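You operate a simulated robot arm through the tools that you are given. There is no shell and no other tool. Be economical: measure what you need, move in short steps, check, and stop when the job is done.

The job below is to be done with a simulated two-armed robot. You get a single attempt, and the scene is never put back.

Task
Switch the winder off and take its cone and spool off.
Fine: cone into the teal crate, spool on the free rack peg; leave both arms swung aside and the lock nut loose; leave the other spools and cones.
Where things are to end (x, y in the base frame): green yarn cone within 60 mm of [510, 610].

It is judged by the outcome, as a careful person would: the job done as asked, and still so three seconds after it is handed in. It fails if anything else is knocked over, pushed out of place, dropped, spilled or broken.

Robot
Two 7-joint arms with two-finger parallel grippers on one trunk, on a base that drives. Base frame: it is fixed to the floor where the robot stands at the start and does not move with it; the origin is under the middle of the robot, x ahead of it, y to its left, z up. Lengths are in mm, angles in rad, forces in N, time in s.
The left shoulder is at the start at [80, 131, 947], the right one opposite. With the tool pointing down near the work surface each hand reaches from about 380 to 840 mm from the robot's upright axis, wherever it stands, measured 20 degrees to its own side. Places, roughly: clamp arm [700, 0, 1000]; front spool rack peg [500, -200, 900]; guide arm [700, 300, 1100]; length knob [500, 300, 1000]; lock nut [700, -100, 1000]; spool winder [600, 100, 1000]; tension knob [600, 100, 1000]; the teal crate [600, 700, 900]; winder power switch [500, -100, 900]. Payload 1.57 kg a hand.
The tool frame of a hand sits at the grasp point between the pads (the TCP): z along the fingers, y along the line on which they close. The tips reach 30 mm beyond it. The gripper opens to 110 mm. The fingers are 24 mm wide and 12 mm thick; the gripper's body (48 by 112 mm) begins 78 mm behind the TCP.
Orientation is told as [roll, pitch, yaw] about the base's x, y, z axes, in that order, counted from this pose: with the fingers straight down and closing along the base's y, the tool's x points along the base's -x, its y along +y and its z along -z.

Tools
- The arms move only by the tool move_arm. It takes "left_series", "right_series" or both (then of equal length, played together; a hand with none holds still); each is a list of rows, each a list of 6 numbers: the shift along the base's x, y, z in units of 25 mm (1.0 is 25 mm), then the turn, a rotation vector about the base's x, y, z in units of 5 degrees (1.0 is 5 degrees). In form: [[dx, dy, dz, ax, ay, az], ...]. A call has 1 to 8 rows; each row shifts and turns the commanded pose from where the row before left it. "left_claw" and "right_claw" are, for a hand that has rows, the gripper command, from -1 (shut) to 1 (fully open), values between in proportion, set as the call begins (left out, the last holds). A call with a number of a shift or a turn outside -1 to 1 is refused whole. Rows are played at 5 a second. More than 50 mm and 0.15 rad between two rows, or a gripper value outside its range, and nothing of the call is played. Where a pose cannot be reached the arm comes as near as it can. A force on the tool above 40 N (or 10 N above the force at the start of the call, whichever is more), or a blocked arm, ends the call early, and 0.2 s more pass. Each finger travels about 108 mm/s and halts on what it meets, pressing with about 26 N; the grip force reading is that of the motor and also rises with nothing between the fingers. The clock runs only during rows and for 0.2 s after the last one: add rows that do not move to give the fingers time. It gives the time, the measured TCP pose, the force on the tool (base axes), the opening and the grip force at its end, in the units of the frame above (readings bear some noise), with the torque about the TCP (base axes, N m) and any sound that the robot's microphone picked up.
- Cameras (640 x 400 px; columns grow to the right, rows downward): "scene" is now at [-46.8, 2.9, 1443.6]; the picture's right is [0.05, -1.00, 0.00], its down [-0.35, -0.02, -0.94] and it looks along [0.94, 0.04, -0.35] (base axes); focal length 279 px, centre (320, 200). "left" rides on the left gripper at [70, -16, -141] in its tool frame; the picture's right is [0.23, 0.97, 0.00], its down [-0.86, 0.20, -0.48] and it looks along [-0.47, 0.11, 0.88] (tool axes); focal length 222 px, centre (320, 200). "right" rides on the right gripper at [70, 16, -141] in its tool frame; the picture's right is [-0.23, 0.97, 0.00], its down [-0.86, -0.20, -0.48] and it looks along [-0.47, -0.11, 0.88] (tool axes); focal length 222 px, centre (320, 200). There is no depth. A picture from a camera that has moved, and an enlarged one, comes with that camera's place and axes in the base frame and with its lens.
- grab_frame(camera): a new picture of that camera. It takes no simulated time.
- steer(legs): drives the robot by 1 to 6 legs, each [ahead, left, turn to the left] in mm, mm and rad, along the robot's own axes; the way and the turn of a leg run together, so that a leg with both is an arc; at most 1500 mm and 3.142 rad a leg. The arms and the cameras ride along, it lands a little off, and it stops where it bumps. It gives what a move gives.
- pan_tilt(pan, tilt): turns the head with the scene camera to pan (to the left, within 1.902 rad either way) and tilt (down, from -0.506 to 1.204), counted from straight ahead of the robot. It gives what a move gives.
- close_up(camera, box): a new picture of the part [left, top, right, bottom] of that camera's present view, enlarged. It takes no simulated time.
- job_done(): hands the job in; it is judged then, once.

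Go step by step. Nothing tells you exact positions but the pictures and the camera data: compare them with the known pose of the tool, close in by small moves and look again before you grip or let go. The budget is 120 turns and 88 pictures, counting those below and the enlarged ones. Unless the task says otherwise, let go and move clear before handing in, and close with one line.

The tools are called after "Request:" as a command line: name --argument value ..., lists and objects as JSON in quotes. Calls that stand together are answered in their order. move_arm: Moves the arms, as the interface text tells. Its arguments: {"type":"object","properties":{"left_series":{"type":"array"},"left_claw":{"type":"number"},"right_series":{"type":"array"},"right_claw":{"type":"number"}},"required":[]} The other tools are called the same way: steer (legs) drives the base; pan_tilt (pan, tilt) turns the head that bears the scene camera; grab_frame (camera) takes a picture; close_up (camera, box) takes an enlarged picture of a part of a camera's view; job_done () hands the job in.

At the start:

```text
clock: 0.0
left_tool_pos: [393.0, 181.0, 1384.1]
left_ee_rot: [0.0, -0.001, 0.0]
left_contact_force: [0.2, -0.6, -0.8]
left_moment: [0.02, -0.01, 0.0]
left_finger_gap: 110.1
left_gripper_force: 0.0
right_tool_pos: [491.7, -141.1, 1344.7]
right_ee_rot: [-0.001, -0.001, 0.0]
right_contact_force: [0.0, -0.4, 0.4]
right_moment: [-0.02, -0.01, 0.0]
right_finger_gap: 109.9
right_gripper_force: 0.0
robot x, y, heading: [-1.7, -0.5, 0.0]
head pan, tilt: [0.047, 0.356]
```

scene: 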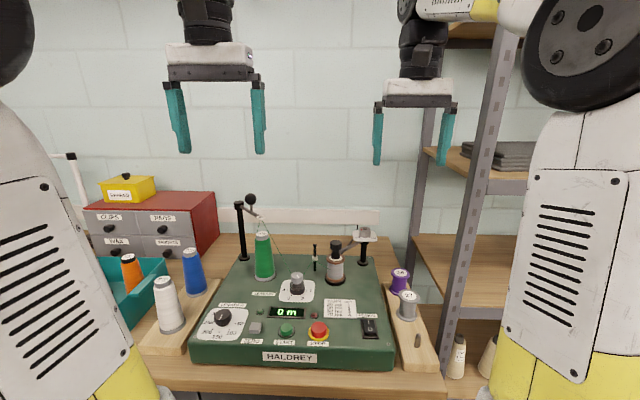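
right: 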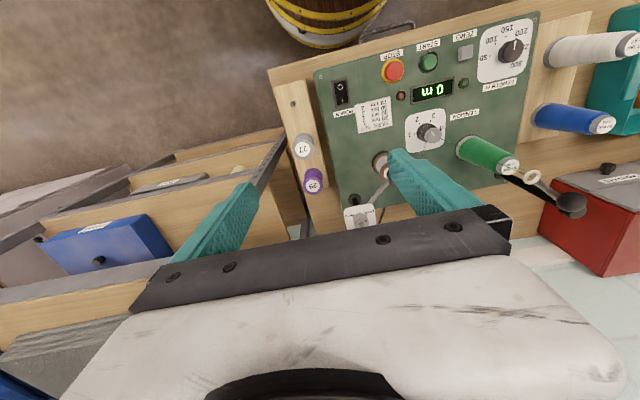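
left: 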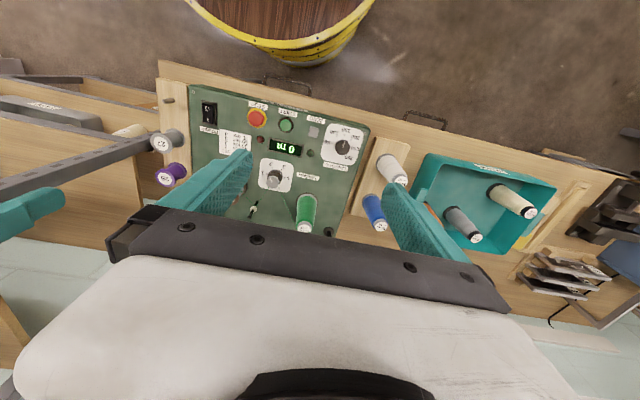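

I see the winder with a green cone at its left back, a spool on the spindle under the clamp at the right back, and the power switch front right. I'll look closer before moving.

Request:
close_up --camera "scene" --box '[300, 210, 440, 300]'

Request:
close_up --camera "scene" --box '[180, 180, 320, 290]'

Request:
close_up --camera "scene" --box '[180, 280, 440, 380]'

Request:
close_up --camera "right" --box '[280, 60, 440, 240]'

```text
4.44 times, centred on (370, 255) of scene
camera zoom: at [-46.8, 2.9, 1443.6], right [0.05, -1.0, 0.0], down [-0.35, -0.02, -0.94], along [0.94, 0.04, -0.35], focal length 1241 px, centre (98, -44)
```

zoom: 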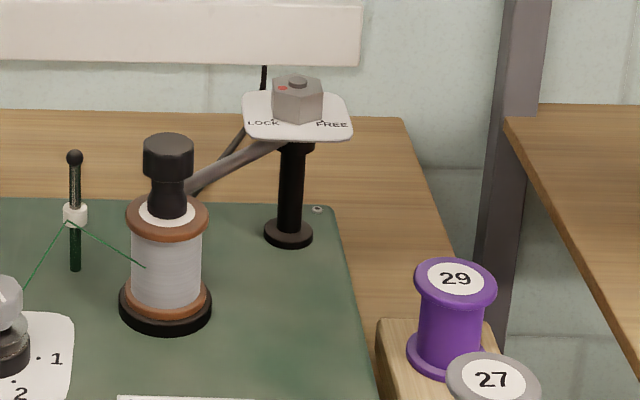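

```text
3.64 times, centred on (250, 235) of scene
camera zoom: at [-46.8, 2.9, 1443.6], right [0.05, -1.0, 0.0], down [-0.35, -0.02, -0.94], along [0.94, 0.04, -0.35], focal length 1015 px, centre (574, 73)
```

zoom: 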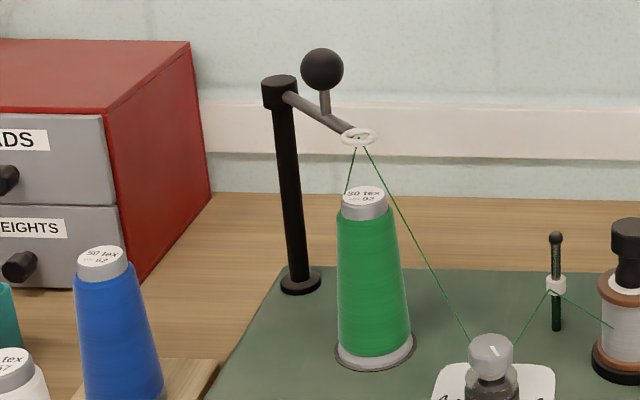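

```text
2.46 times, centred on (310, 330) of scene
camera zoom: at [-46.8, 2.9, 1443.6], right [0.05, -1.0, 0.0], down [-0.35, -0.02, -0.94], along [0.94, 0.04, -0.35], focal length 687 px, centre (345, -120)
```

zoom: 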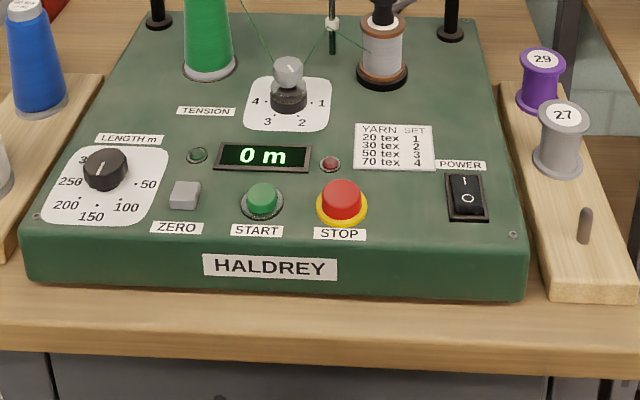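

```text
2.22 times, centred on (360, 150) of right
camera zoom: at [421.8, -123.9, 1485.1], right [0.23, 0.97, 0.0], down [0.86, -0.2, 0.48], along [0.47, -0.11, -0.88], focal length 494 px, centre (231, 311)
```

zoom: 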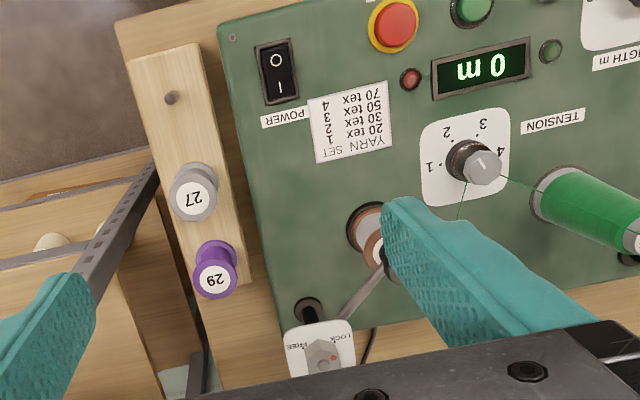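

Estimates: switch about (457,-88,942), nut about (735,-103,1050), spool about (633,-13), cone about (638,191), free peg about (448,-201). I'll bring the closed right hand above the switch and look at the crate with the head.

Request:
move_arm --right_series '[[-0.25, 0.25, -1, 0, 0, 0], [-0.25, 0.25, -1, 0, 0, 0], [-0.25, 0.25, -1, 0, 0, 0], [-0.25, 0.25, -1, 0, 0, 0], [-0.25, 0.25, -1, 0, 0, 0], [-0.25, 0.25, -1, 0, 0, 0], [-0.25, 0.25, -1, 0, 0, 0], [-0.25, 0.25, -1, 0, 0, 0]]' --right_claw -1

Request:
pan_tilt --pan 0.7 --tilt 0.6

Request:
grab_frame --camera "scene"

Request:
grab_frame --camera "right"

```text
clock: 1.8
left_tool_pos: [393.6, 181.5, 1384.2]
left_ee_rot: [0.0, -0.001, -0.001]
left_contact_force: [0.4, -0.4, -0.4]
left_moment: [0.01, 0.02, -0.01]
left_finger_gap: 110.1
left_gripper_force: 0.0
right_tool_pos: [442.6, -91.4, 1143.3]
right_ee_rot: [0.0, -0.001, 0.001]
right_contact_force: [0.0, 0.2, -0.3]
right_moment: [0.0, -0.04, -0.04]
right_finger_gap: 0.0
right_gripper_force: 21.0
robot x, y, heading: [0.3, -1.7, 0.0]
head pan, tilt: [0.047, 0.356]
```

```text
clock: 2.8
left_tool_pos: [393.5, 181.3, 1384.7]
left_ee_rot: [0.0, -0.001, 0.0]
left_contact_force: [-0.3, 0.1, 1.1]
left_moment: [-0.01, -0.01, 0.01]
left_finger_gap: 109.8
left_gripper_force: 0.2
right_tool_pos: [441.9, -91.8, 1144.7]
right_ee_rot: [0.0, -0.002, -0.001]
right_contact_force: [-0.2, 0.0, 0.8]
right_moment: [0.02, -0.01, 0.01]
right_finger_gap: 0.0
right_gripper_force: 20.9
robot x, y, heading: [1.5, -1.3, 0.0]
head pan, tilt: [0.7, 0.6]
```

```text
80 pictures are left
camera scene: at [-72.2, 55.4, 1421.4], right [0.64, -0.77, 0.0], down [-0.43, -0.36, -0.83], along [0.63, 0.53, -0.56], focal length 279 px, centre (320, 200)
```

scene: 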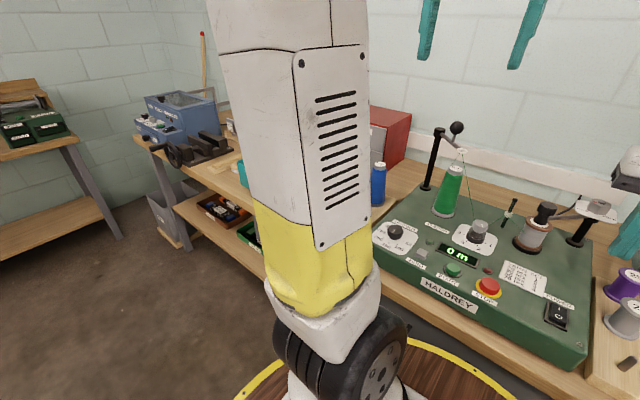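

```text
79 pictures are left
camera right: at [372.1, -74.2, 1285.4], right [0.23, 0.97, 0.0], down [0.86, -0.2, 0.48], along [0.47, -0.11, -0.88], focal length 222 px, centre (320, 200)
```

right: 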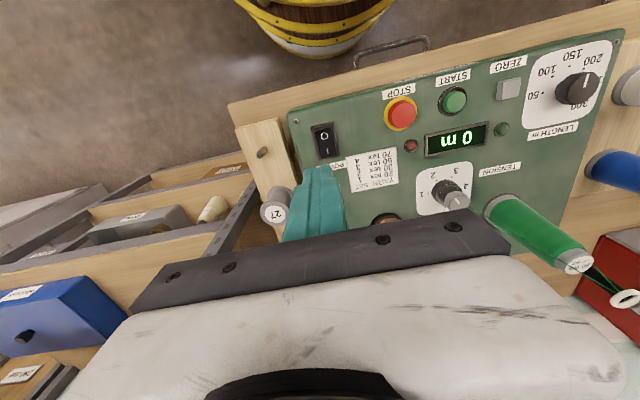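

The switch is confirmed near (457,-87). I'll take a closer look at the rocker and rack peg.

Request:
close_up --camera "right" --box '[230, 100, 390, 240]'

Request:
close_up --camera "scene" --box '[510, 280, 600, 340]'

```text
2.86 times, centred on (310, 170) of right
camera zoom: at [372.1, -74.2, 1285.4], right [0.23, 0.97, 0.0], down [0.86, -0.2, 0.48], along [0.47, -0.11, -0.88], focal length 635 px, centre (349, 286)
```

zoom: 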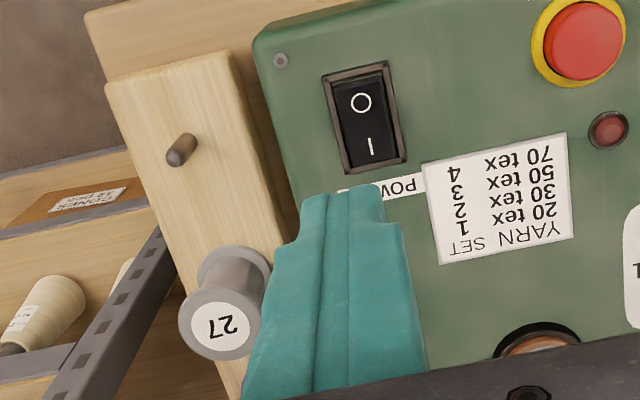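

```text
6.67 times, centred on (555, 310) of scene
camera zoom: at [-72.2, 55.4, 1421.4], right [0.64, -0.77, 0.0], down [-0.43, -0.36, -0.83], along [0.63, 0.53, -0.56], focal length 1862 px, centre (-1247, -533)
```

zoom: 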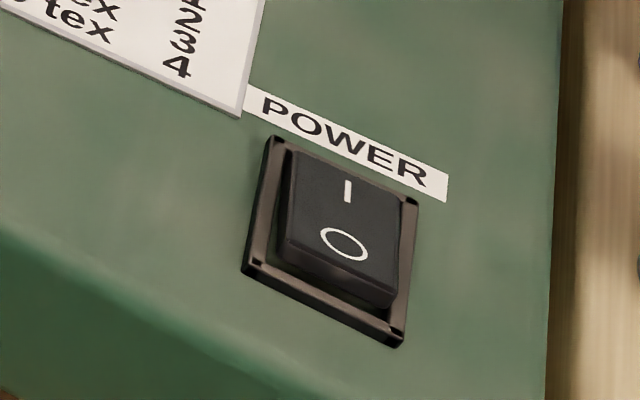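

The rocker's O side (near half, about (446,-87)) is raised. I'll line up and come down to just above it.

Request:
move_arm --right_series '[[0.17, 0.19, -1, 0, 0, 0], [0, 0, -1, 0, 0, 0], [0, 0, -1, 0, 0, 0], [0, 0, -1, 0, 0, 0], [0, 0, -1, 0, 0, 0], [0, 0, -1, 0, 0, 0]]'

Request:
close_up --camera "right" --box '[230, 60, 430, 220]'

```text
clock: 4.2
left_tool_pos: [392.8, 181.8, 1384.1]
left_ee_rot: [-0.001, 0.0, 0.0]
left_contact_force: [-0.5, -0.6, 0.2]
left_moment: [0.02, -0.04, 0.02]
left_finger_gap: 110.1
left_gripper_force: 0.0
right_tool_pos: [446.8, -85.4, 994.9]
right_ee_rot: [0.0, -0.001, 0.0]
right_contact_force: [-0.1, -0.5, 1.4]
right_moment: [0.01, 0.0, -0.01]
right_finger_gap: 0.0
right_gripper_force: 21.4
robot x, y, heading: [0.7, 0.1, 0.0]
head pan, tilt: [0.7, 0.6]
```

```text
2.50 times, centred on (330, 140) of right
camera zoom: at [375.8, -69.2, 1135.3], right [0.23, 0.97, 0.0], down [0.85, -0.2, 0.48], along [0.47, -0.11, -0.88], focal length 555 px, centre (295, 350)
```

zoom: 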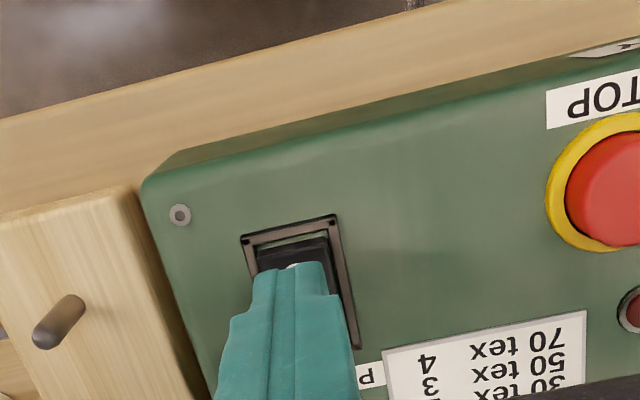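

The tip is over the O half. I'll press down in small steps.

Request:
move_arm --right_series '[[-0.1, 0, -0.4, 0, 0, 0], [0, 0, -0.2, 0, 0, 0], [0, 0, -0.15, 0, 0, 0], [0, 0, -0.15, 0, 0, 0], [0, 0, -0.15, 0, 0, 0]]'

Request:
close_up --camera "right" --box '[230, 60, 550, 260]'

```text
clock: 5.3
left_tool_pos: [392.2, 181.5, 1384.0]
left_ee_rot: [-0.001, -0.003, -0.001]
left_contact_force: [0.2, -0.2, 0.4]
left_moment: [0.02, -0.02, -0.01]
left_finger_gap: 110.0
left_gripper_force: 0.1
right_tool_pos: [443.3, -86.4, 974.9]
right_ee_rot: [0.001, -0.003, 0.001]
right_contact_force: [-8.1, -1.0, 15.5]
right_moment: [-0.05, 0.08, 0.02]
right_finger_gap: 0.0
right_gripper_force: 21.2
robot x, y, heading: [-4.3, 2.7, 0.0]
head pan, tilt: [0.7, 0.6]
stopped in row 5 (right hand): the force on the tool passed its limit at 54 N (the readings are from after the stop); the commanded pose is now the measured one
```

```text
2.00 times, centred on (390, 160) of right
camera zoom: at [372.8, -69.6, 1115.9], right [0.23, 0.97, 0.0], down [0.85, -0.2, 0.48], along [0.47, -0.11, -0.88], focal length 444 px, centre (180, 280)
```

zoom: 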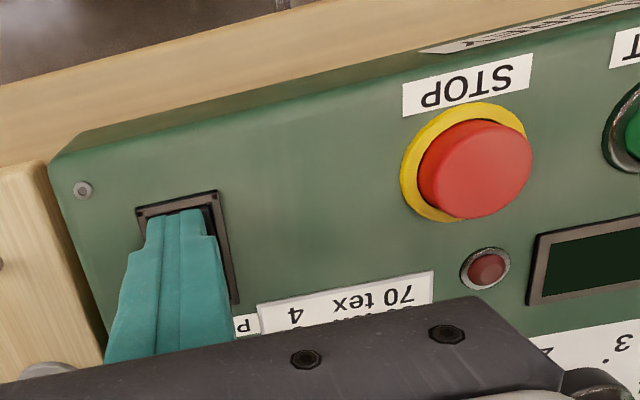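

The display is dark, so the power is off. I'll lift and carry the right hand over towards the lock nut.

Request:
move_arm --right_series '[[0, 0, 1, 0, 0, 0], [0, 0, 1, 0, 0, 0], [0.5, 0, 1, 0, 0, 0], [1, 0, 1, 0, 0, 0], [1, 0, 1, 0, 0, 0], [1, 0, 1, 0, 0, 0], [1, 0, 1, 0, 0, 0], [1, 0, 1, 0, 0, 0]]'

Request:
move_arm --right_series '[[1, -0.1, 0, 0, 0, 0], [1, -0.1, 0, 0, 0, 0], [1, -0.1, 0, 0, 0, 0], [1, -0.1, 0, 0, 0, 0]]' --right_claw 0.1

Request:
pan_tilt --pan -0.1 --tilt 0.45

Request:
grab_frame --camera "scene"

Request:
grab_frame --camera "right"

```text
clock: 7.1
left_tool_pos: [393.0, 181.3, 1385.0]
left_ee_rot: [0.0, 0.0, 0.001]
left_contact_force: [-0.2, 0.5, -0.1]
left_moment: [-0.03, -0.03, 0.0]
left_finger_gap: 109.9
left_gripper_force: 0.1
right_tool_pos: [583.6, -88.1, 1173.8]
right_ee_rot: [-0.001, -0.002, 0.001]
right_contact_force: [-0.4, -0.7, -0.6]
right_moment: [0.0, 0.01, -0.03]
right_finger_gap: 0.0
right_gripper_force: 21.3
robot x, y, heading: [2.6, -2.9, -0.0]
head pan, tilt: [0.7, 0.6]
```

```text
clock: 8.1
left_tool_pos: [393.3, 181.9, 1382.9]
left_ee_rot: [-0.001, 0.0, 0.001]
left_contact_force: [0.5, -0.6, 0.4]
left_moment: [-0.01, -0.05, 0.0]
left_finger_gap: 109.7
left_gripper_force: 0.2
right_tool_pos: [680.3, -96.4, 1173.3]
right_ee_rot: [-0.001, -0.001, -0.001]
right_contact_force: [0.1, 0.6, -0.4]
right_moment: [0.0, -0.04, 0.0]
right_finger_gap: 60.6
right_gripper_force: 0.0
robot x, y, heading: [0.2, 0.7, -0.001]
head pan, tilt: [0.7, 0.6]
```

```text
clock: 9.2
left_tool_pos: [394.2, 182.2, 1383.3]
left_ee_rot: [0.001, 0.0, -0.001]
left_contact_force: [0.2, 0.2, 0.3]
left_moment: [0.01, 0.01, 0.02]
left_finger_gap: 110.0
left_gripper_force: 0.0
right_tool_pos: [681.3, -97.5, 1172.8]
right_ee_rot: [0.0, -0.002, 0.0]
right_contact_force: [-0.8, 0.3, 0.7]
right_moment: [-0.01, 0.02, 0.01]
right_finger_gap: 60.3
right_gripper_force: 0.1
robot x, y, heading: [-0.4, -0.7, 0.002]
head pan, tilt: [-0.099, 0.45]
```

```text
74 pictures are left
camera scene: at [-48.4, -10.6, 1434.9], right [-0.1, -1.0, 0.0], down [-0.43, 0.04, -0.9], along [0.9, -0.09, -0.44], focal length 279 px, centre (320, 200)
```

scene: 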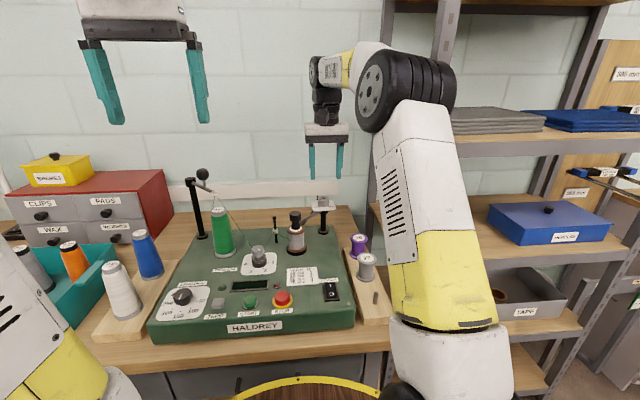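

```text
73 pictures are left
camera right: at [610.5, -80.4, 1313.8], right [0.23, 0.97, 0.0], down [0.85, -0.2, 0.48], along [0.47, -0.11, -0.88], focal length 222 px, centre (320, 200)
```

right: 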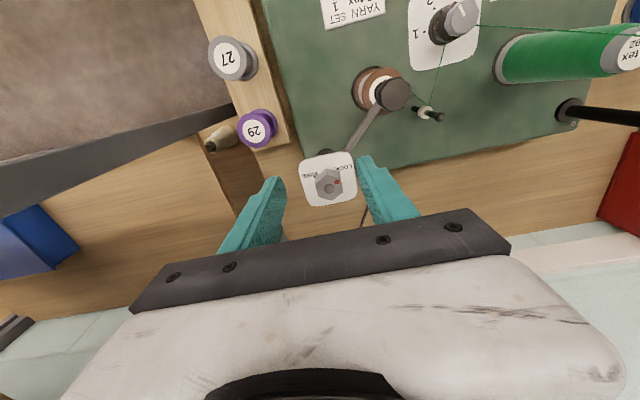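

Request:
close_up --camera "right" --box '[270, 60, 450, 230]'

Request:
close_up --camera "scene" --box '[0, 200, 170, 330]'

```text
2.35 times, centred on (360, 145) of right
camera zoom: at [610.5, -80.4, 1313.8], right [0.23, 0.97, 0.0], down [0.85, -0.2, 0.48], along [0.47, -0.11, -0.88], focal length 523 px, centre (226, 329)
```

zoom: 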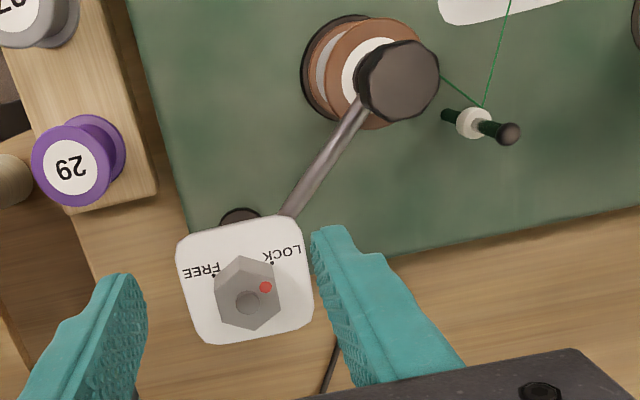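

```text
3.08 times, centred on (85, 265) of scene
camera zoom: at [-48.4, -10.6, 1434.9], right [-0.1, -1.0, 0.0], down [-0.43, 0.04, -0.9], along [0.9, -0.09, -0.44], focal length 859 px, centre (1043, 0)
```

zoom: 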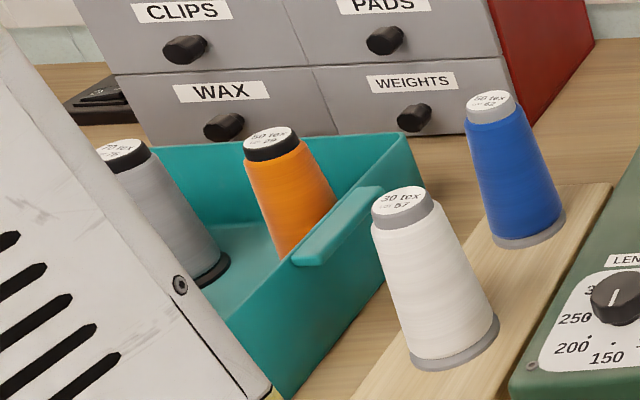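

Request:
close_up --camera "right" --box '[300, 145, 364, 210]'

```text
6.15 times, centred on (332, 178) of right
camera zoom: at [610.5, -80.4, 1313.8], right [0.23, 0.97, 0.0], down [0.85, -0.2, 0.48], along [0.47, -0.11, -0.88], focal length 1367 px, centre (246, 338)
```

zoom: 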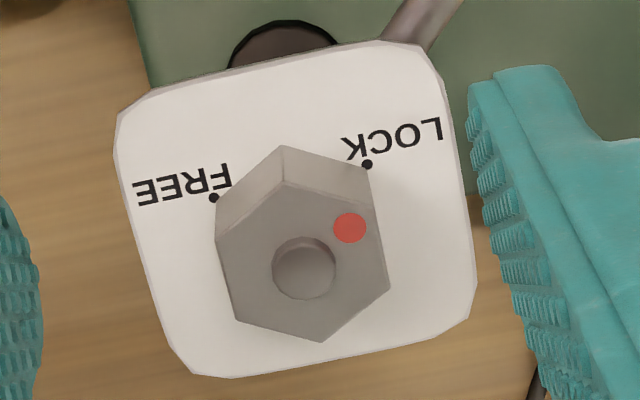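

The nut's flats face ±y, centre about (733,-97), and its red mark must go 120° counter-clockwise to FREE. I'll move over it and come down partway.

Request:
move_arm --right_series '[[1, 0, 0, 0, 0, 0], [1, 0, 0, 0, 0, 0], [0.05, 0, -0.8, 0, 0, 0], [0, 0, -0.8, 0, 0, 0], [0, 0, -0.8, 0, 0, 0], [0, 0, -0.6, 0, 0, 0]]'

Request:
close_up --camera "scene" --box '[270, 150, 380, 250]'

Request:
close_up --camera "right" --box '[240, 90, 420, 230]'

```text
clock: 10.6
left_tool_pos: [394.0, 181.6, 1383.2]
left_ee_rot: [0.001, 0.001, 0.001]
left_contact_force: [1.1, -0.6, 0.0]
left_moment: [-0.03, 0.02, -0.02]
left_finger_gap: 109.7
left_gripper_force: 0.0
right_tool_pos: [732.7, -97.1, 1100.9]
right_ee_rot: [0.0, -0.001, 0.001]
right_contact_force: [0.1, 0.1, 0.3]
right_moment: [0.01, -0.04, -0.04]
right_finger_gap: 60.5
right_gripper_force: 0.0
robot x, y, heading: [0.2, 0.3, 0.0]
head pan, tilt: [-0.099, 0.45]
```

```text
4.00 times, centred on (325, 200) of scene
camera zoom: at [-48.4, -10.6, 1434.9], right [-0.1, -0.99, 0.0], down [-0.43, 0.04, -0.9], along [0.9, -0.09, -0.44], focal length 1117 px, centre (300, 200)
```

zoom: 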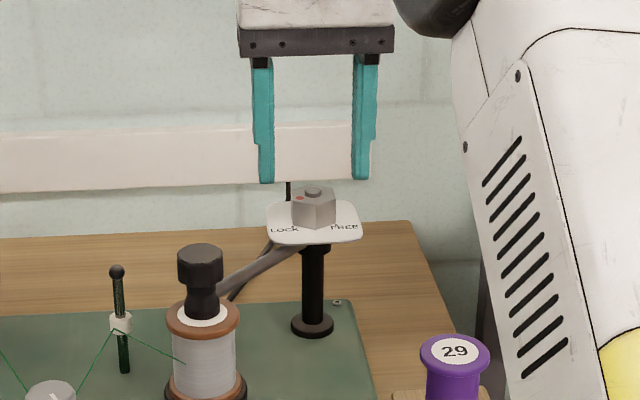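

```text
2.86 times, centred on (330, 160) of right
camera zoom: at [662.2, -80.4, 1240.7], right [0.23, 0.97, 0.0], down [0.85, -0.2, 0.48], along [0.47, -0.11, -0.88], focal length 635 px, centre (291, 314)
```

zoom: 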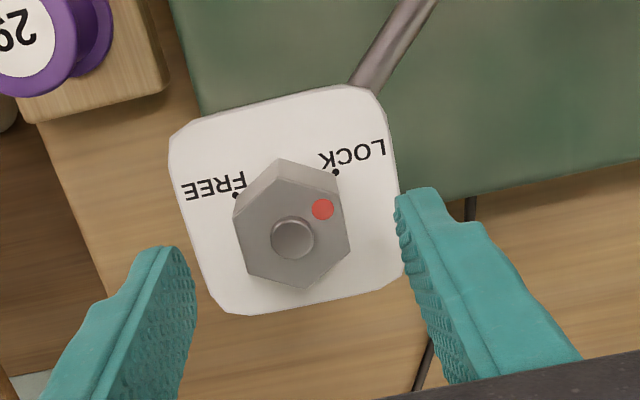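

The nut top is at z≈1060 and the plate at about 1038. I'll descend so the tips reach about 1044, then close on the flats.

Request:
move_arm --right_series '[[0, 0, -0.6, 0, 0, 0], [0, 0, -0.5, 0, 0, 0], [0, 0, 0, 0, 0, 0]]'

Request:
move_arm --right_series '[[0, 0, 0, 0, 0, 0], [0, 0, 0, 0, 0, 0], [0, 0, 0, 0, 0, 0]]' --right_claw -1

Request:
close_up --camera "right" --box '[240, 90, 420, 230]'

```text
clock: 11.4
left_tool_pos: [394.1, 182.0, 1383.8]
left_ee_rot: [0.001, -0.001, 0.001]
left_contact_force: [-0.4, -0.8, -0.5]
left_moment: [0.01, -0.01, 0.01]
left_finger_gap: 109.9
left_gripper_force: 0.1
right_tool_pos: [731.6, -97.7, 1072.8]
right_ee_rot: [0.0, -0.001, 0.001]
right_contact_force: [0.0, -0.7, 0.4]
right_moment: [0.0, -0.02, 0.0]
right_finger_gap: 60.6
right_gripper_force: 0.2
robot x, y, heading: [-3.1, 0.9, 0.001]
head pan, tilt: [-0.099, 0.45]
```

```text
clock: 12.2
left_tool_pos: [394.2, 181.6, 1384.1]
left_ee_rot: [-0.001, 0.001, 0.0]
left_contact_force: [-1.0, 0.0, 0.0]
left_moment: [0.01, 0.03, -0.03]
left_finger_gap: 110.1
left_gripper_force: 0.0
right_tool_pos: [732.7, -98.6, 1073.1]
right_ee_rot: [0.001, -0.002, -0.001]
right_contact_force: [-0.7, 0.0, -0.9]
right_moment: [0.31, -0.24, 0.0]
right_finger_gap: 35.4
right_gripper_force: 42.1
robot x, y, heading: [0.1, 0.3, 0.003]
head pan, tilt: [-0.099, 0.45]
```

```text
2.86 times, centred on (330, 160) of right
camera zoom: at [661.9, -80.5, 1213.7], right [0.23, 0.97, 0.0], down [0.85, -0.2, 0.48], along [0.47, -0.11, -0.88], focal length 635 px, centre (291, 314)
```

zoom: 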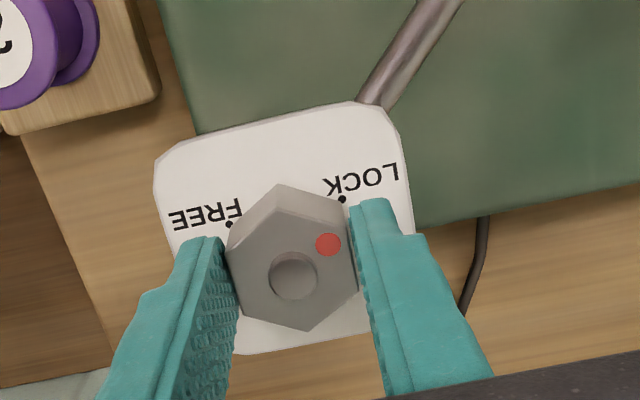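

The nut is gripped (35 mm). I'll turn it counter-clockwise.

Request:
move_arm --right_series '[[0, 0, 0, 0, 0, 1], [0, 0, 0, 0, 0, 1], [0, 0, 0, 0, 0, 1], [0, 0, 0, 0, 0, 1], [0, 0, 0, 0, 0, 1], [0, 0, 0, 0, 0, 1]]'

Request:
move_arm --right_series '[[0, 0, 0, 0, 0, 1], [0, 0, 0, 0, 0, 1], [0, 0, 0, 0, 0, 1], [0, 0, 0, 0, 0, 1], [0, 0, 0, 0, 0, 1], [0, 0, 0, 0, 0, 1]]'

Request:
grab_frame --camera "right"

```text
clock: 13.6
left_tool_pos: [392.4, 181.2, 1384.1]
left_ee_rot: [0.002, 0.0, -0.001]
left_contact_force: [-0.4, 0.5, 0.9]
left_moment: [0.02, 0.02, 0.01]
left_finger_gap: 110.0
left_gripper_force: 0.0
right_tool_pos: [732.8, -98.4, 1073.0]
right_ee_rot: [-0.002, -0.002, 0.524]
right_contact_force: [-10.9, -9.6, 11.9]
right_moment: [-0.27, 0.74, -0.03]
right_finger_gap: 35.1
right_gripper_force: 42.5
robot x, y, heading: [2.1, 3.7, -0.003]
head pan, tilt: [-0.099, 0.45]
```

```text
clock: 15.0
left_tool_pos: [392.9, 181.1, 1383.9]
left_ee_rot: [0.0, 0.001, 0.0]
left_contact_force: [-0.8, -0.2, 0.1]
left_moment: [0.01, 0.02, 0.02]
left_finger_gap: 110.1
left_gripper_force: 0.1
right_tool_pos: [732.0, -99.3, 1073.2]
right_ee_rot: [-0.001, -0.001, 1.047]
right_contact_force: [-0.7, -15.8, 8.0]
right_moment: [0.35, -0.21, -0.01]
right_finger_gap: 35.4
right_gripper_force: 42.1
robot x, y, heading: [-2.9, 1.4, -0.001]
head pan, tilt: [-0.099, 0.45]
```

```text
66 pictures are left
camera right: at [683.5, -150.7, 1213.5], right [-0.73, 0.68, 0.0], down [0.6, 0.64, 0.48], along [0.33, 0.35, -0.88], focal length 222 px, centre (320, 200)
```

right: 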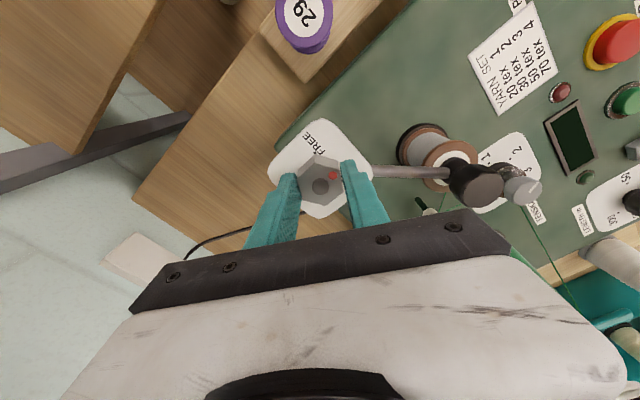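

It turned 60° with the hand. I'll keep turning towards FREE.

Request:
move_arm --right_series '[[0, 0, 0, 0, 0, 1], [0, 0, 0, 0, 0, 1], [0, 0, 0, 0, 0, 1], [0, 0, 0, 0, 0, 1], [0, 0, 0, 0, 0, 1], [0, 0, 0, 0, 0, 1]]'

Request:
move_arm --right_series '[[0, 0, 0, 0, 0, 1], [0, 0, 0, 0, 0, 1], [0, 0, 0, 0, 0, 1], [0, 0, 0, 0, 0, 1], [0, 0, 0, 0, 0, 1], [0, 0, 0, 0, 0, 1]]'

Request:
grab_frame --camera "right"

```text
clock: 16.4
left_tool_pos: [392.0, 180.9, 1384.0]
left_ee_rot: [-0.001, 0.0, 0.0]
left_contact_force: [-0.3, 0.5, 0.1]
left_moment: [-0.02, 0.02, 0.01]
left_finger_gap: 110.1
left_gripper_force: 0.1
right_tool_pos: [734.5, -98.7, 1073.7]
right_ee_rot: [-0.004, -0.003, 1.57]
right_contact_force: [10.2, -21.2, 16.0]
right_moment: [0.04, -0.02, 0.0]
right_finger_gap: 35.5
right_gripper_force: 43.0
robot x, y, heading: [2.6, -0.8, -0.001]
head pan, tilt: [-0.099, 0.45]
```

```text
clock: 17.8
left_tool_pos: [392.1, 182.8, 1383.8]
left_ee_rot: [0.001, -0.002, 0.0]
left_contact_force: [0.7, 0.4, 0.1]
left_moment: [-0.01, -0.01, -0.01]
left_finger_gap: 110.1
left_gripper_force: 0.0
right_tool_pos: [730.0, -93.2, 1070.7]
right_ee_rot: [0.001, -0.007, 2.1]
right_contact_force: [0.9, -0.8, 10.0]
right_moment: [-0.08, -0.36, -0.5]
right_finger_gap: 35.4
right_gripper_force: 43.0
robot x, y, heading: [-3.4, 1.4, 0.002]
head pan, tilt: [-0.099, 0.45]
```

```text
65 pictures are left
camera right: at [752.7, -161.4, 1212.1], right [-0.96, -0.29, 0.0], down [-0.26, 0.84, 0.48], along [-0.15, 0.46, -0.88], focal length 222 px, centre (320, 200)
```

right: 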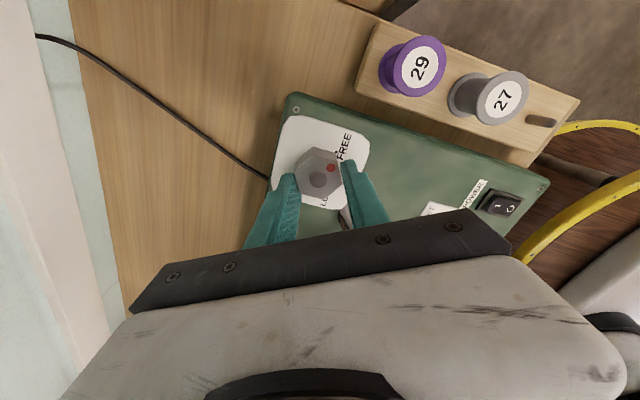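

The red mark is at FREE. I'll release, lift straight up and unwind the wrist.

Request:
move_arm --right_series '[[0, 0, 0, 0, 0, 0], [0, 0, 0, 0, 0, 0], [0, 0, 1, 0, 0, 0], [0, 0, 1, 0, 0, 0], [0, 0, 1, 0, 0, 0], [0, 0, 1, 0, 0, 0]]' --right_claw 0.1

Request:
move_arm --right_series '[[0, 0, 0, 0, 0, -1], [0, 0, 0, 0, 0, -1], [0, 0, 0, 0, 0, -1], [0, 0, 0, 0, 0, -1], [0, 0, 0, 0, 0, -1], [0, 0, 0, 0, 0, -1], [0, 0, 0, 0, 0, -1], [0, 0, 0, 0, 0, -1]]'

Request:
move_arm --right_series '[[0, 0, 0, 0, 0, -1], [0, 0, 0, 0, 0, -1], [0, 0, 0, 0, 0, -1], [0, 0, 0, 0, 0, -1], [0, 0, 0, 0, 0, -1], [0, 0, 0, 0, 0, -1], [0, 0, 0, 0, 0, -1], [0, 0, 0, 0, 0, -1]]'

Request:
move_arm --right_series '[[-0.8, 0, 0, 0, 0, -1], [-0.8, 0, 0, 0, 0, -1], [-0.8, 0, 0, 0, 0, -1], [-0.8, 0, 0, 0, 0, -1], [-0.8, 0, 0, 0, 0, -1], [-0.8, 0.2, 0, 0, 0, -1], [-0.8, 0.2, 0, 0, 0, -1], [0, 0, 0, 0, 0, -1]]'

Request:
grab_frame --camera "right"

Request:
close_up --camera "scene" --box '[160, 150, 380, 290]'

```text
clock: 19.2
left_tool_pos: [393.7, 179.8, 1383.8]
left_ee_rot: [0.0, 0.001, 0.001]
left_contact_force: [0.7, 0.0, -0.9]
left_moment: [0.01, 0.0, 0.0]
left_finger_gap: 110.2
left_gripper_force: 0.0
right_tool_pos: [732.2, -97.3, 1172.3]
right_ee_rot: [-0.001, -0.004, 2.095]
right_contact_force: [-0.1, -0.2, 0.7]
right_moment: [0.0, -0.02, -0.01]
right_finger_gap: 60.7
right_gripper_force: 0.1
robot x, y, heading: [-4.1, -2.8, -0.003]
head pan, tilt: [-0.099, 0.45]
```

```text
clock: 21.0
left_tool_pos: [393.2, 182.8, 1382.9]
left_ee_rot: [0.0, 0.0, 0.0]
left_contact_force: [0.0, -0.6, 0.5]
left_moment: [0.02, 0.03, -0.02]
left_finger_gap: 109.9
left_gripper_force: 0.0
right_tool_pos: [733.6, -97.1, 1171.1]
right_ee_rot: [0.001, -0.002, 1.395]
right_contact_force: [-0.1, 0.8, -0.5]
right_moment: [-0.01, 0.04, -0.03]
right_finger_gap: 60.6
right_gripper_force: 0.1
robot x, y, heading: [-1.4, 1.5, 0.003]
head pan, tilt: [-0.099, 0.45]
```

```text
clock: 22.8
left_tool_pos: [392.9, 181.8, 1383.1]
left_ee_rot: [0.0, 0.0, -0.001]
left_contact_force: [0.4, 0.5, -0.6]
left_moment: [-0.02, 0.0, 0.01]
left_finger_gap: 109.9
left_gripper_force: 0.1
right_tool_pos: [733.1, -97.1, 1171.9]
right_ee_rot: [0.001, -0.002, 0.696]
right_contact_force: [0.5, 1.6, 1.0]
right_moment: [-0.01, -0.01, 0.03]
right_finger_gap: 60.8
right_gripper_force: 0.1
robot x, y, heading: [-1.0, 4.0, 0.003]
head pan, tilt: [-0.099, 0.45]
```

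```text
clock: 24.6
left_tool_pos: [393.0, 183.4, 1384.1]
left_ee_rot: [0.0, 0.0, 0.0]
left_contact_force: [-0.2, 0.1, -0.2]
left_moment: [0.0, -0.01, 0.02]
left_finger_gap: 109.9
left_gripper_force: 0.0
right_tool_pos: [593.8, -85.8, 1172.5]
right_ee_rot: [0.0, -0.002, -0.002]
right_contact_force: [-0.8, 0.2, 0.1]
right_moment: [-0.02, -0.02, 0.01]
right_finger_gap: 60.5
right_gripper_force: 0.0
robot x, y, heading: [-0.2, -1.0, -0.002]
head pan, tilt: [-0.099, 0.45]
```

```text
64 pictures are left
camera right: at [522.5, -68.4, 1313.2], right [0.23, 0.97, 0.0], down [0.85, -0.2, 0.48], along [0.47, -0.11, -0.88], focal length 222 px, centre (320, 200)
```

right: 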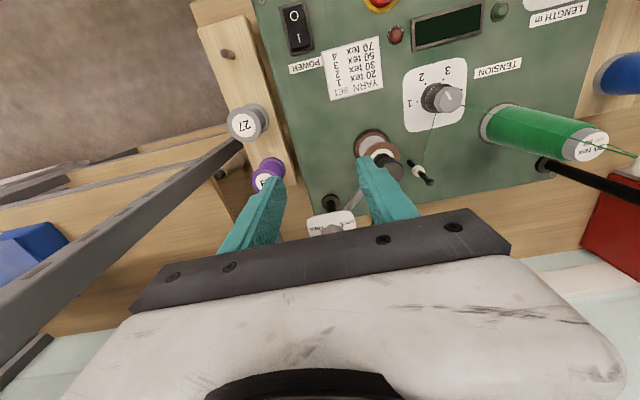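

```text
2.86 times, centred on (270, 220) of scene
camera zoom: at [-48.4, -10.6, 1434.9], right [-0.1, -0.99, 0.0], down [-0.43, 0.04, -0.9], along [0.9, -0.09, -0.44], focal length 798 px, centre (463, 143)
```

zoom: 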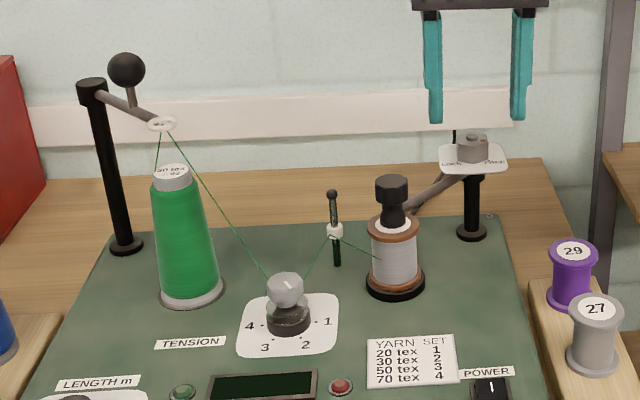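

The nut is at FREE. The clamp knob's centre is about (641,-10), top about 1066, so I'll hover the open right hand above it.

Request:
move_arm --right_series '[[0.63, 1, 0, 0, 0, 0], [0.63, 1, 0, 0, 0, 0], [0.63, 1, 0, 0, 0, 0], [0, 0, -0.8, 0, 0, 0], [0, 0, -0.8, 0, 0, 0], [0, 0, -0.7, 0, 0, 0]]' --right_claw 0.3

Request:
grab_frame --camera "right"

Request:
close_up --camera "scene" --box '[220, 130, 380, 270]'

```text
clock: 26.0
left_tool_pos: [392.6, 182.0, 1383.7]
left_ee_rot: [0.002, -0.001, 0.001]
left_contact_force: [0.1, -0.6, 0.0]
left_moment: [-0.02, 0.0, 0.01]
left_finger_gap: 109.9
left_gripper_force: 0.1
right_tool_pos: [640.7, -12.0, 1114.5]
right_ee_rot: [-0.001, -0.002, 0.0]
right_contact_force: [0.2, 0.6, -0.4]
right_moment: [-0.05, 0.02, 0.02]
right_finger_gap: 71.5
right_gripper_force: 0.0
robot x, y, heading: [-0.4, 0.4, 0.003]
head pan, tilt: [-0.099, 0.45]
```

```text
62 pictures are left
camera right: at [570.9, 6.1, 1254.8], right [0.23, 0.97, 0.0], down [0.85, -0.2, 0.48], along [0.47, -0.11, -0.88], focal length 222 px, centre (320, 200)
```

right: 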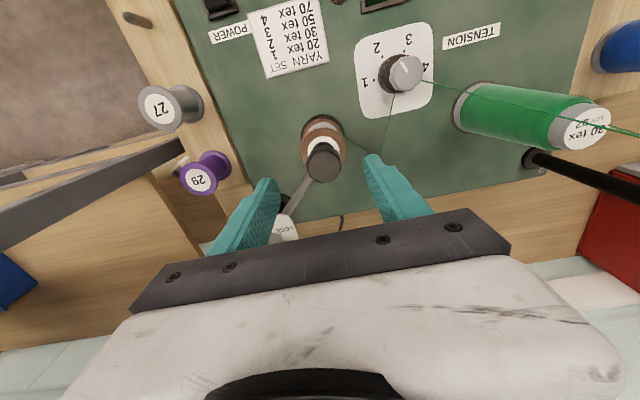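

```text
2.86 times, centred on (300, 200) of scene
camera zoom: at [-48.5, -10.6, 1434.9], right [-0.1, -0.99, 0.0], down [-0.43, 0.04, -0.9], along [0.9, -0.09, -0.44], focal length 798 px, centre (377, 200)
```

zoom: 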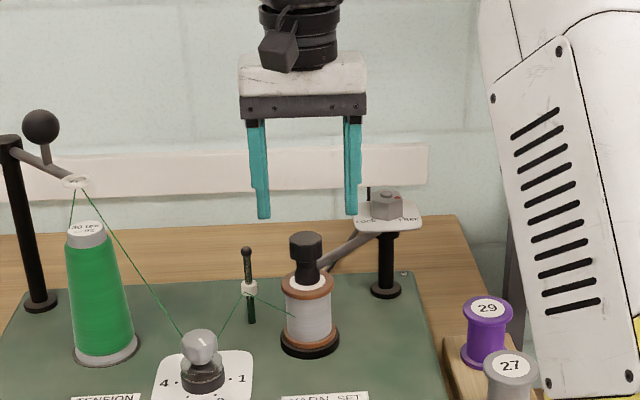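

The knob is centred at about (637,-7). I'll lower over it and close.

Request:
move_arm --right_series '[[-0.12, 0.17, -0.4, 0, 0, 0], [0, 0, -0.5, 0, 0, 0], [0, 0, -0.5, 0, 0, 0], [0, 0, 0, 0, 0, 0]]'

Request:
move_arm --right_series '[[0, 0, 0, 0, 0, 0], [0, 0, 0, 0, 0, 0], [0, 0, 0, 0, 0, 0]]' --right_claw -1

Request:
close_up --camera "right" --box '[220, 80, 440, 240]'

```text
clock: 27.0
left_tool_pos: [392.1, 181.4, 1383.5]
left_ee_rot: [-0.002, 0.001, 0.0]
left_contact_force: [-0.1, 0.4, -0.1]
left_moment: [-0.02, 0.01, 0.0]
left_finger_gap: 109.7
left_gripper_force: 0.1
right_tool_pos: [638.1, -9.6, 1078.7]
right_ee_rot: [-0.001, -0.002, 0.0]
right_contact_force: [-0.8, 0.3, -0.1]
right_moment: [0.0, 0.01, 0.0]
right_finger_gap: 71.5
right_gripper_force: 0.1
robot x, y, heading: [-1.9, -1.7, 0.001]
head pan, tilt: [-0.099, 0.45]
```

```text
clock: 27.8
left_tool_pos: [393.8, 181.5, 1384.5]
left_ee_rot: [0.001, -0.002, 0.0]
left_contact_force: [-0.5, -1.0, -0.9]
left_moment: [0.0, -0.01, -0.01]
left_finger_gap: 110.1
left_gripper_force: 0.1
right_tool_pos: [637.0, -8.9, 1079.9]
right_ee_rot: [-0.001, 0.0, 0.0]
right_contact_force: [-1.0, 1.5, -2.0]
right_moment: [0.26, 0.17, -0.03]
right_finger_gap: 32.2
right_gripper_force: 41.0
robot x, y, heading: [0.0, 3.6, 0.001]
head pan, tilt: [-0.099, 0.45]
```

```text
2.50 times, centred on (330, 160) of right
camera zoom: at [567.4, 9.2, 1219.8], right [0.23, 0.97, 0.0], down [0.85, -0.2, 0.48], along [0.47, -0.11, -0.88], focal length 555 px, centre (295, 300)
```

zoom: 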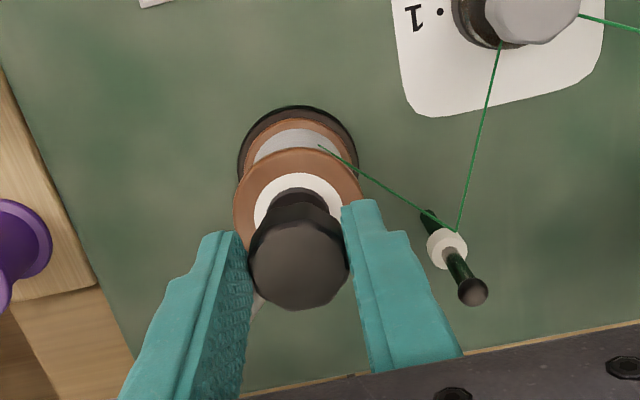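

The knob is gripped. I'll swing it towards the front right about the post in small arc steps, watching the force.

Request:
move_arm --right_series '[[-0.296, -0.348, 0, 0, 0, 1], [-0.264, -0.372, 0, 0, 0, 1], [-0.232, -0.396, 0, 0, 0, 1], [-0.196, -0.412, 0, 0, 0, 1]]'

Request:
close_up --camera "right" --box '[180, 40, 500, 240]'

```text
clock: 28.8
left_tool_pos: [393.1, 180.8, 1383.5]
left_ee_rot: [0.001, 0.0, -0.001]
left_contact_force: [-0.5, -0.3, -0.4]
left_moment: [-0.03, -0.03, 0.01]
left_finger_gap: 110.0
left_gripper_force: 0.1
right_tool_pos: [611.6, -46.0, 1079.4]
right_ee_rot: [0.001, 0.0, 0.349]
right_contact_force: [-5.5, 0.4, -7.6]
right_moment: [0.3, -0.09, -0.23]
right_finger_gap: 32.3
right_gripper_force: 40.6
robot x, y, heading: [-1.8, -2.5, -0.0]
head pan, tilt: [-0.099, 0.45]
```

```text
2.00 times, centred on (340, 140) of right
camera zoom: at [541.4, -54.2, 1220.0], right [-0.12, 0.99, 0.0], down [0.87, 0.11, 0.48], along [0.47, 0.06, -0.88], focal length 444 px, centre (280, 320)
```

zoom: 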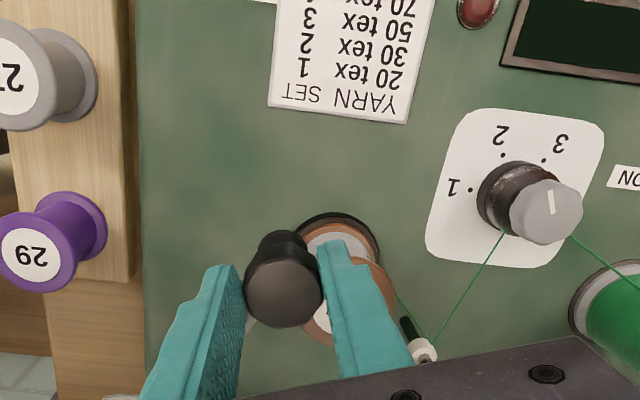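

It swings freely. I'll continue the arc.

Request:
move_arm --right_series '[[-0.156, -0.432, 0, 0, 0, 1], [-0.12, -0.44, 0, 0, 0, 1], [-0.084, -0.448, 0, 0, 0, 1], [-0.04, -0.456, 0, 0, 0, 1], [-0.004, -0.456, 0, 0, 0, 1], [0.036, -0.456, 0, 0, 0, 1], [0.08, -0.452, 0, 0, 0, 1]]'

Request:
move_arm --right_series '[[0.116, -0.44, 0, 0, 0, 1], [0.152, -0.432, 0, 0, 0, 1], [0.192, -0.416, 0, 0, 0, 1], [0.224, -0.396, 0, 0, 0, 1], [0.26, -0.376, 0, 0, 0, 1], [0.296, -0.352, 0, 0, 0, 1], [0.32, -0.324, 0, 0, 0, 1]]'

Request:
grab_frame --camera "scene"

```text
clock: 30.4
left_tool_pos: [392.5, 181.7, 1384.3]
left_ee_rot: [0.0, 0.0, 0.001]
left_contact_force: [0.5, -1.2, -0.8]
left_moment: [-0.01, -0.02, 0.0]
left_finger_gap: 110.1
left_gripper_force: 0.0
right_tool_pos: [605.4, -123.6, 1079.6]
right_ee_rot: [-0.001, -0.003, 0.959]
right_contact_force: [-6.8, -0.9, -6.5]
right_moment: [-0.33, 0.3, 0.23]
right_finger_gap: 32.3
right_gripper_force: 40.7
robot x, y, heading: [-2.4, 0.3, -0.003]
head pan, tilt: [-0.099, 0.45]
```

```text
clock: 31.1
left_tool_pos: [392.5, 182.4, 1384.0]
left_ee_rot: [0.001, -0.003, 0.001]
left_contact_force: [0.4, 0.0, 0.2]
left_moment: [-0.02, -0.04, 0.0]
left_finger_gap: 109.9
left_gripper_force: 0.0
right_tool_pos: [609.3, -135.9, 1080.2]
right_ee_rot: [0.013, -0.01, 1.159]
right_contact_force: [-5.2, 3.9, 3.7]
right_moment: [0.38, 0.38, 0.22]
right_finger_gap: 32.5
right_gripper_force: 40.5
robot x, y, heading: [-0.7, -4.4, -0.001]
head pan, tilt: [-0.099, 0.45]
stopped in row 3 (right hand): the force on the tool passed its limit at 46 N (the readings are from after the stop); the commanded pose is now the measured one
```

```text
58 pictures are left
camera scene: at [-49.0, -10.0, 1434.9], right [-0.1, -1.0, 0.0], down [-0.43, 0.04, -0.9], along [0.9, -0.09, -0.44], focal length 279 px, centre (320, 200)
```

scene: 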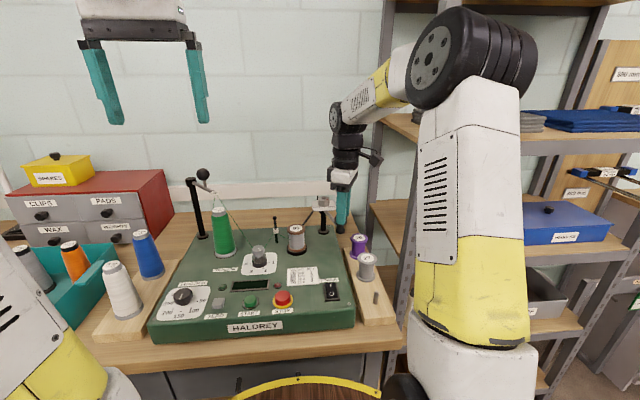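

Request:
close_up --camera "scene" --box '[280, 150, 410, 280]'

Request:
grab_frame --camera "right"

```text
3.08 times, centred on (345, 215) of scene
camera zoom: at [-49.0, -10.0, 1434.9], right [-0.1, -1.0, 0.0], down [-0.43, 0.04, -0.9], along [0.9, -0.09, -0.44], focal length 859 px, centre (243, 154)
```

zoom: 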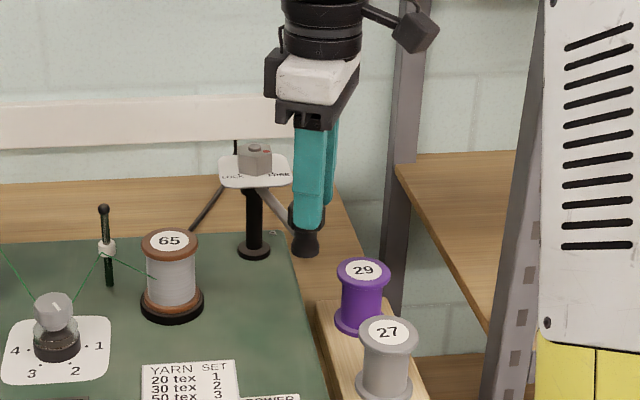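

```text
56 pictures are left
camera right: at [566.8, -195.0, 1219.9], right [-0.8, 0.6, 0.02], down [0.53, 0.7, 0.48], along [0.28, 0.4, -0.87], focal length 222 px, centre (320, 200)
```

right: 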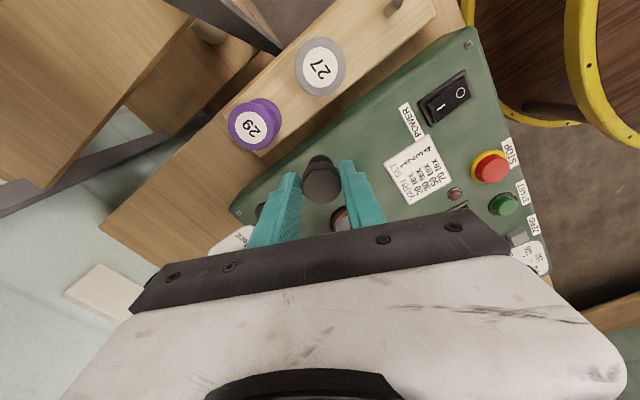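

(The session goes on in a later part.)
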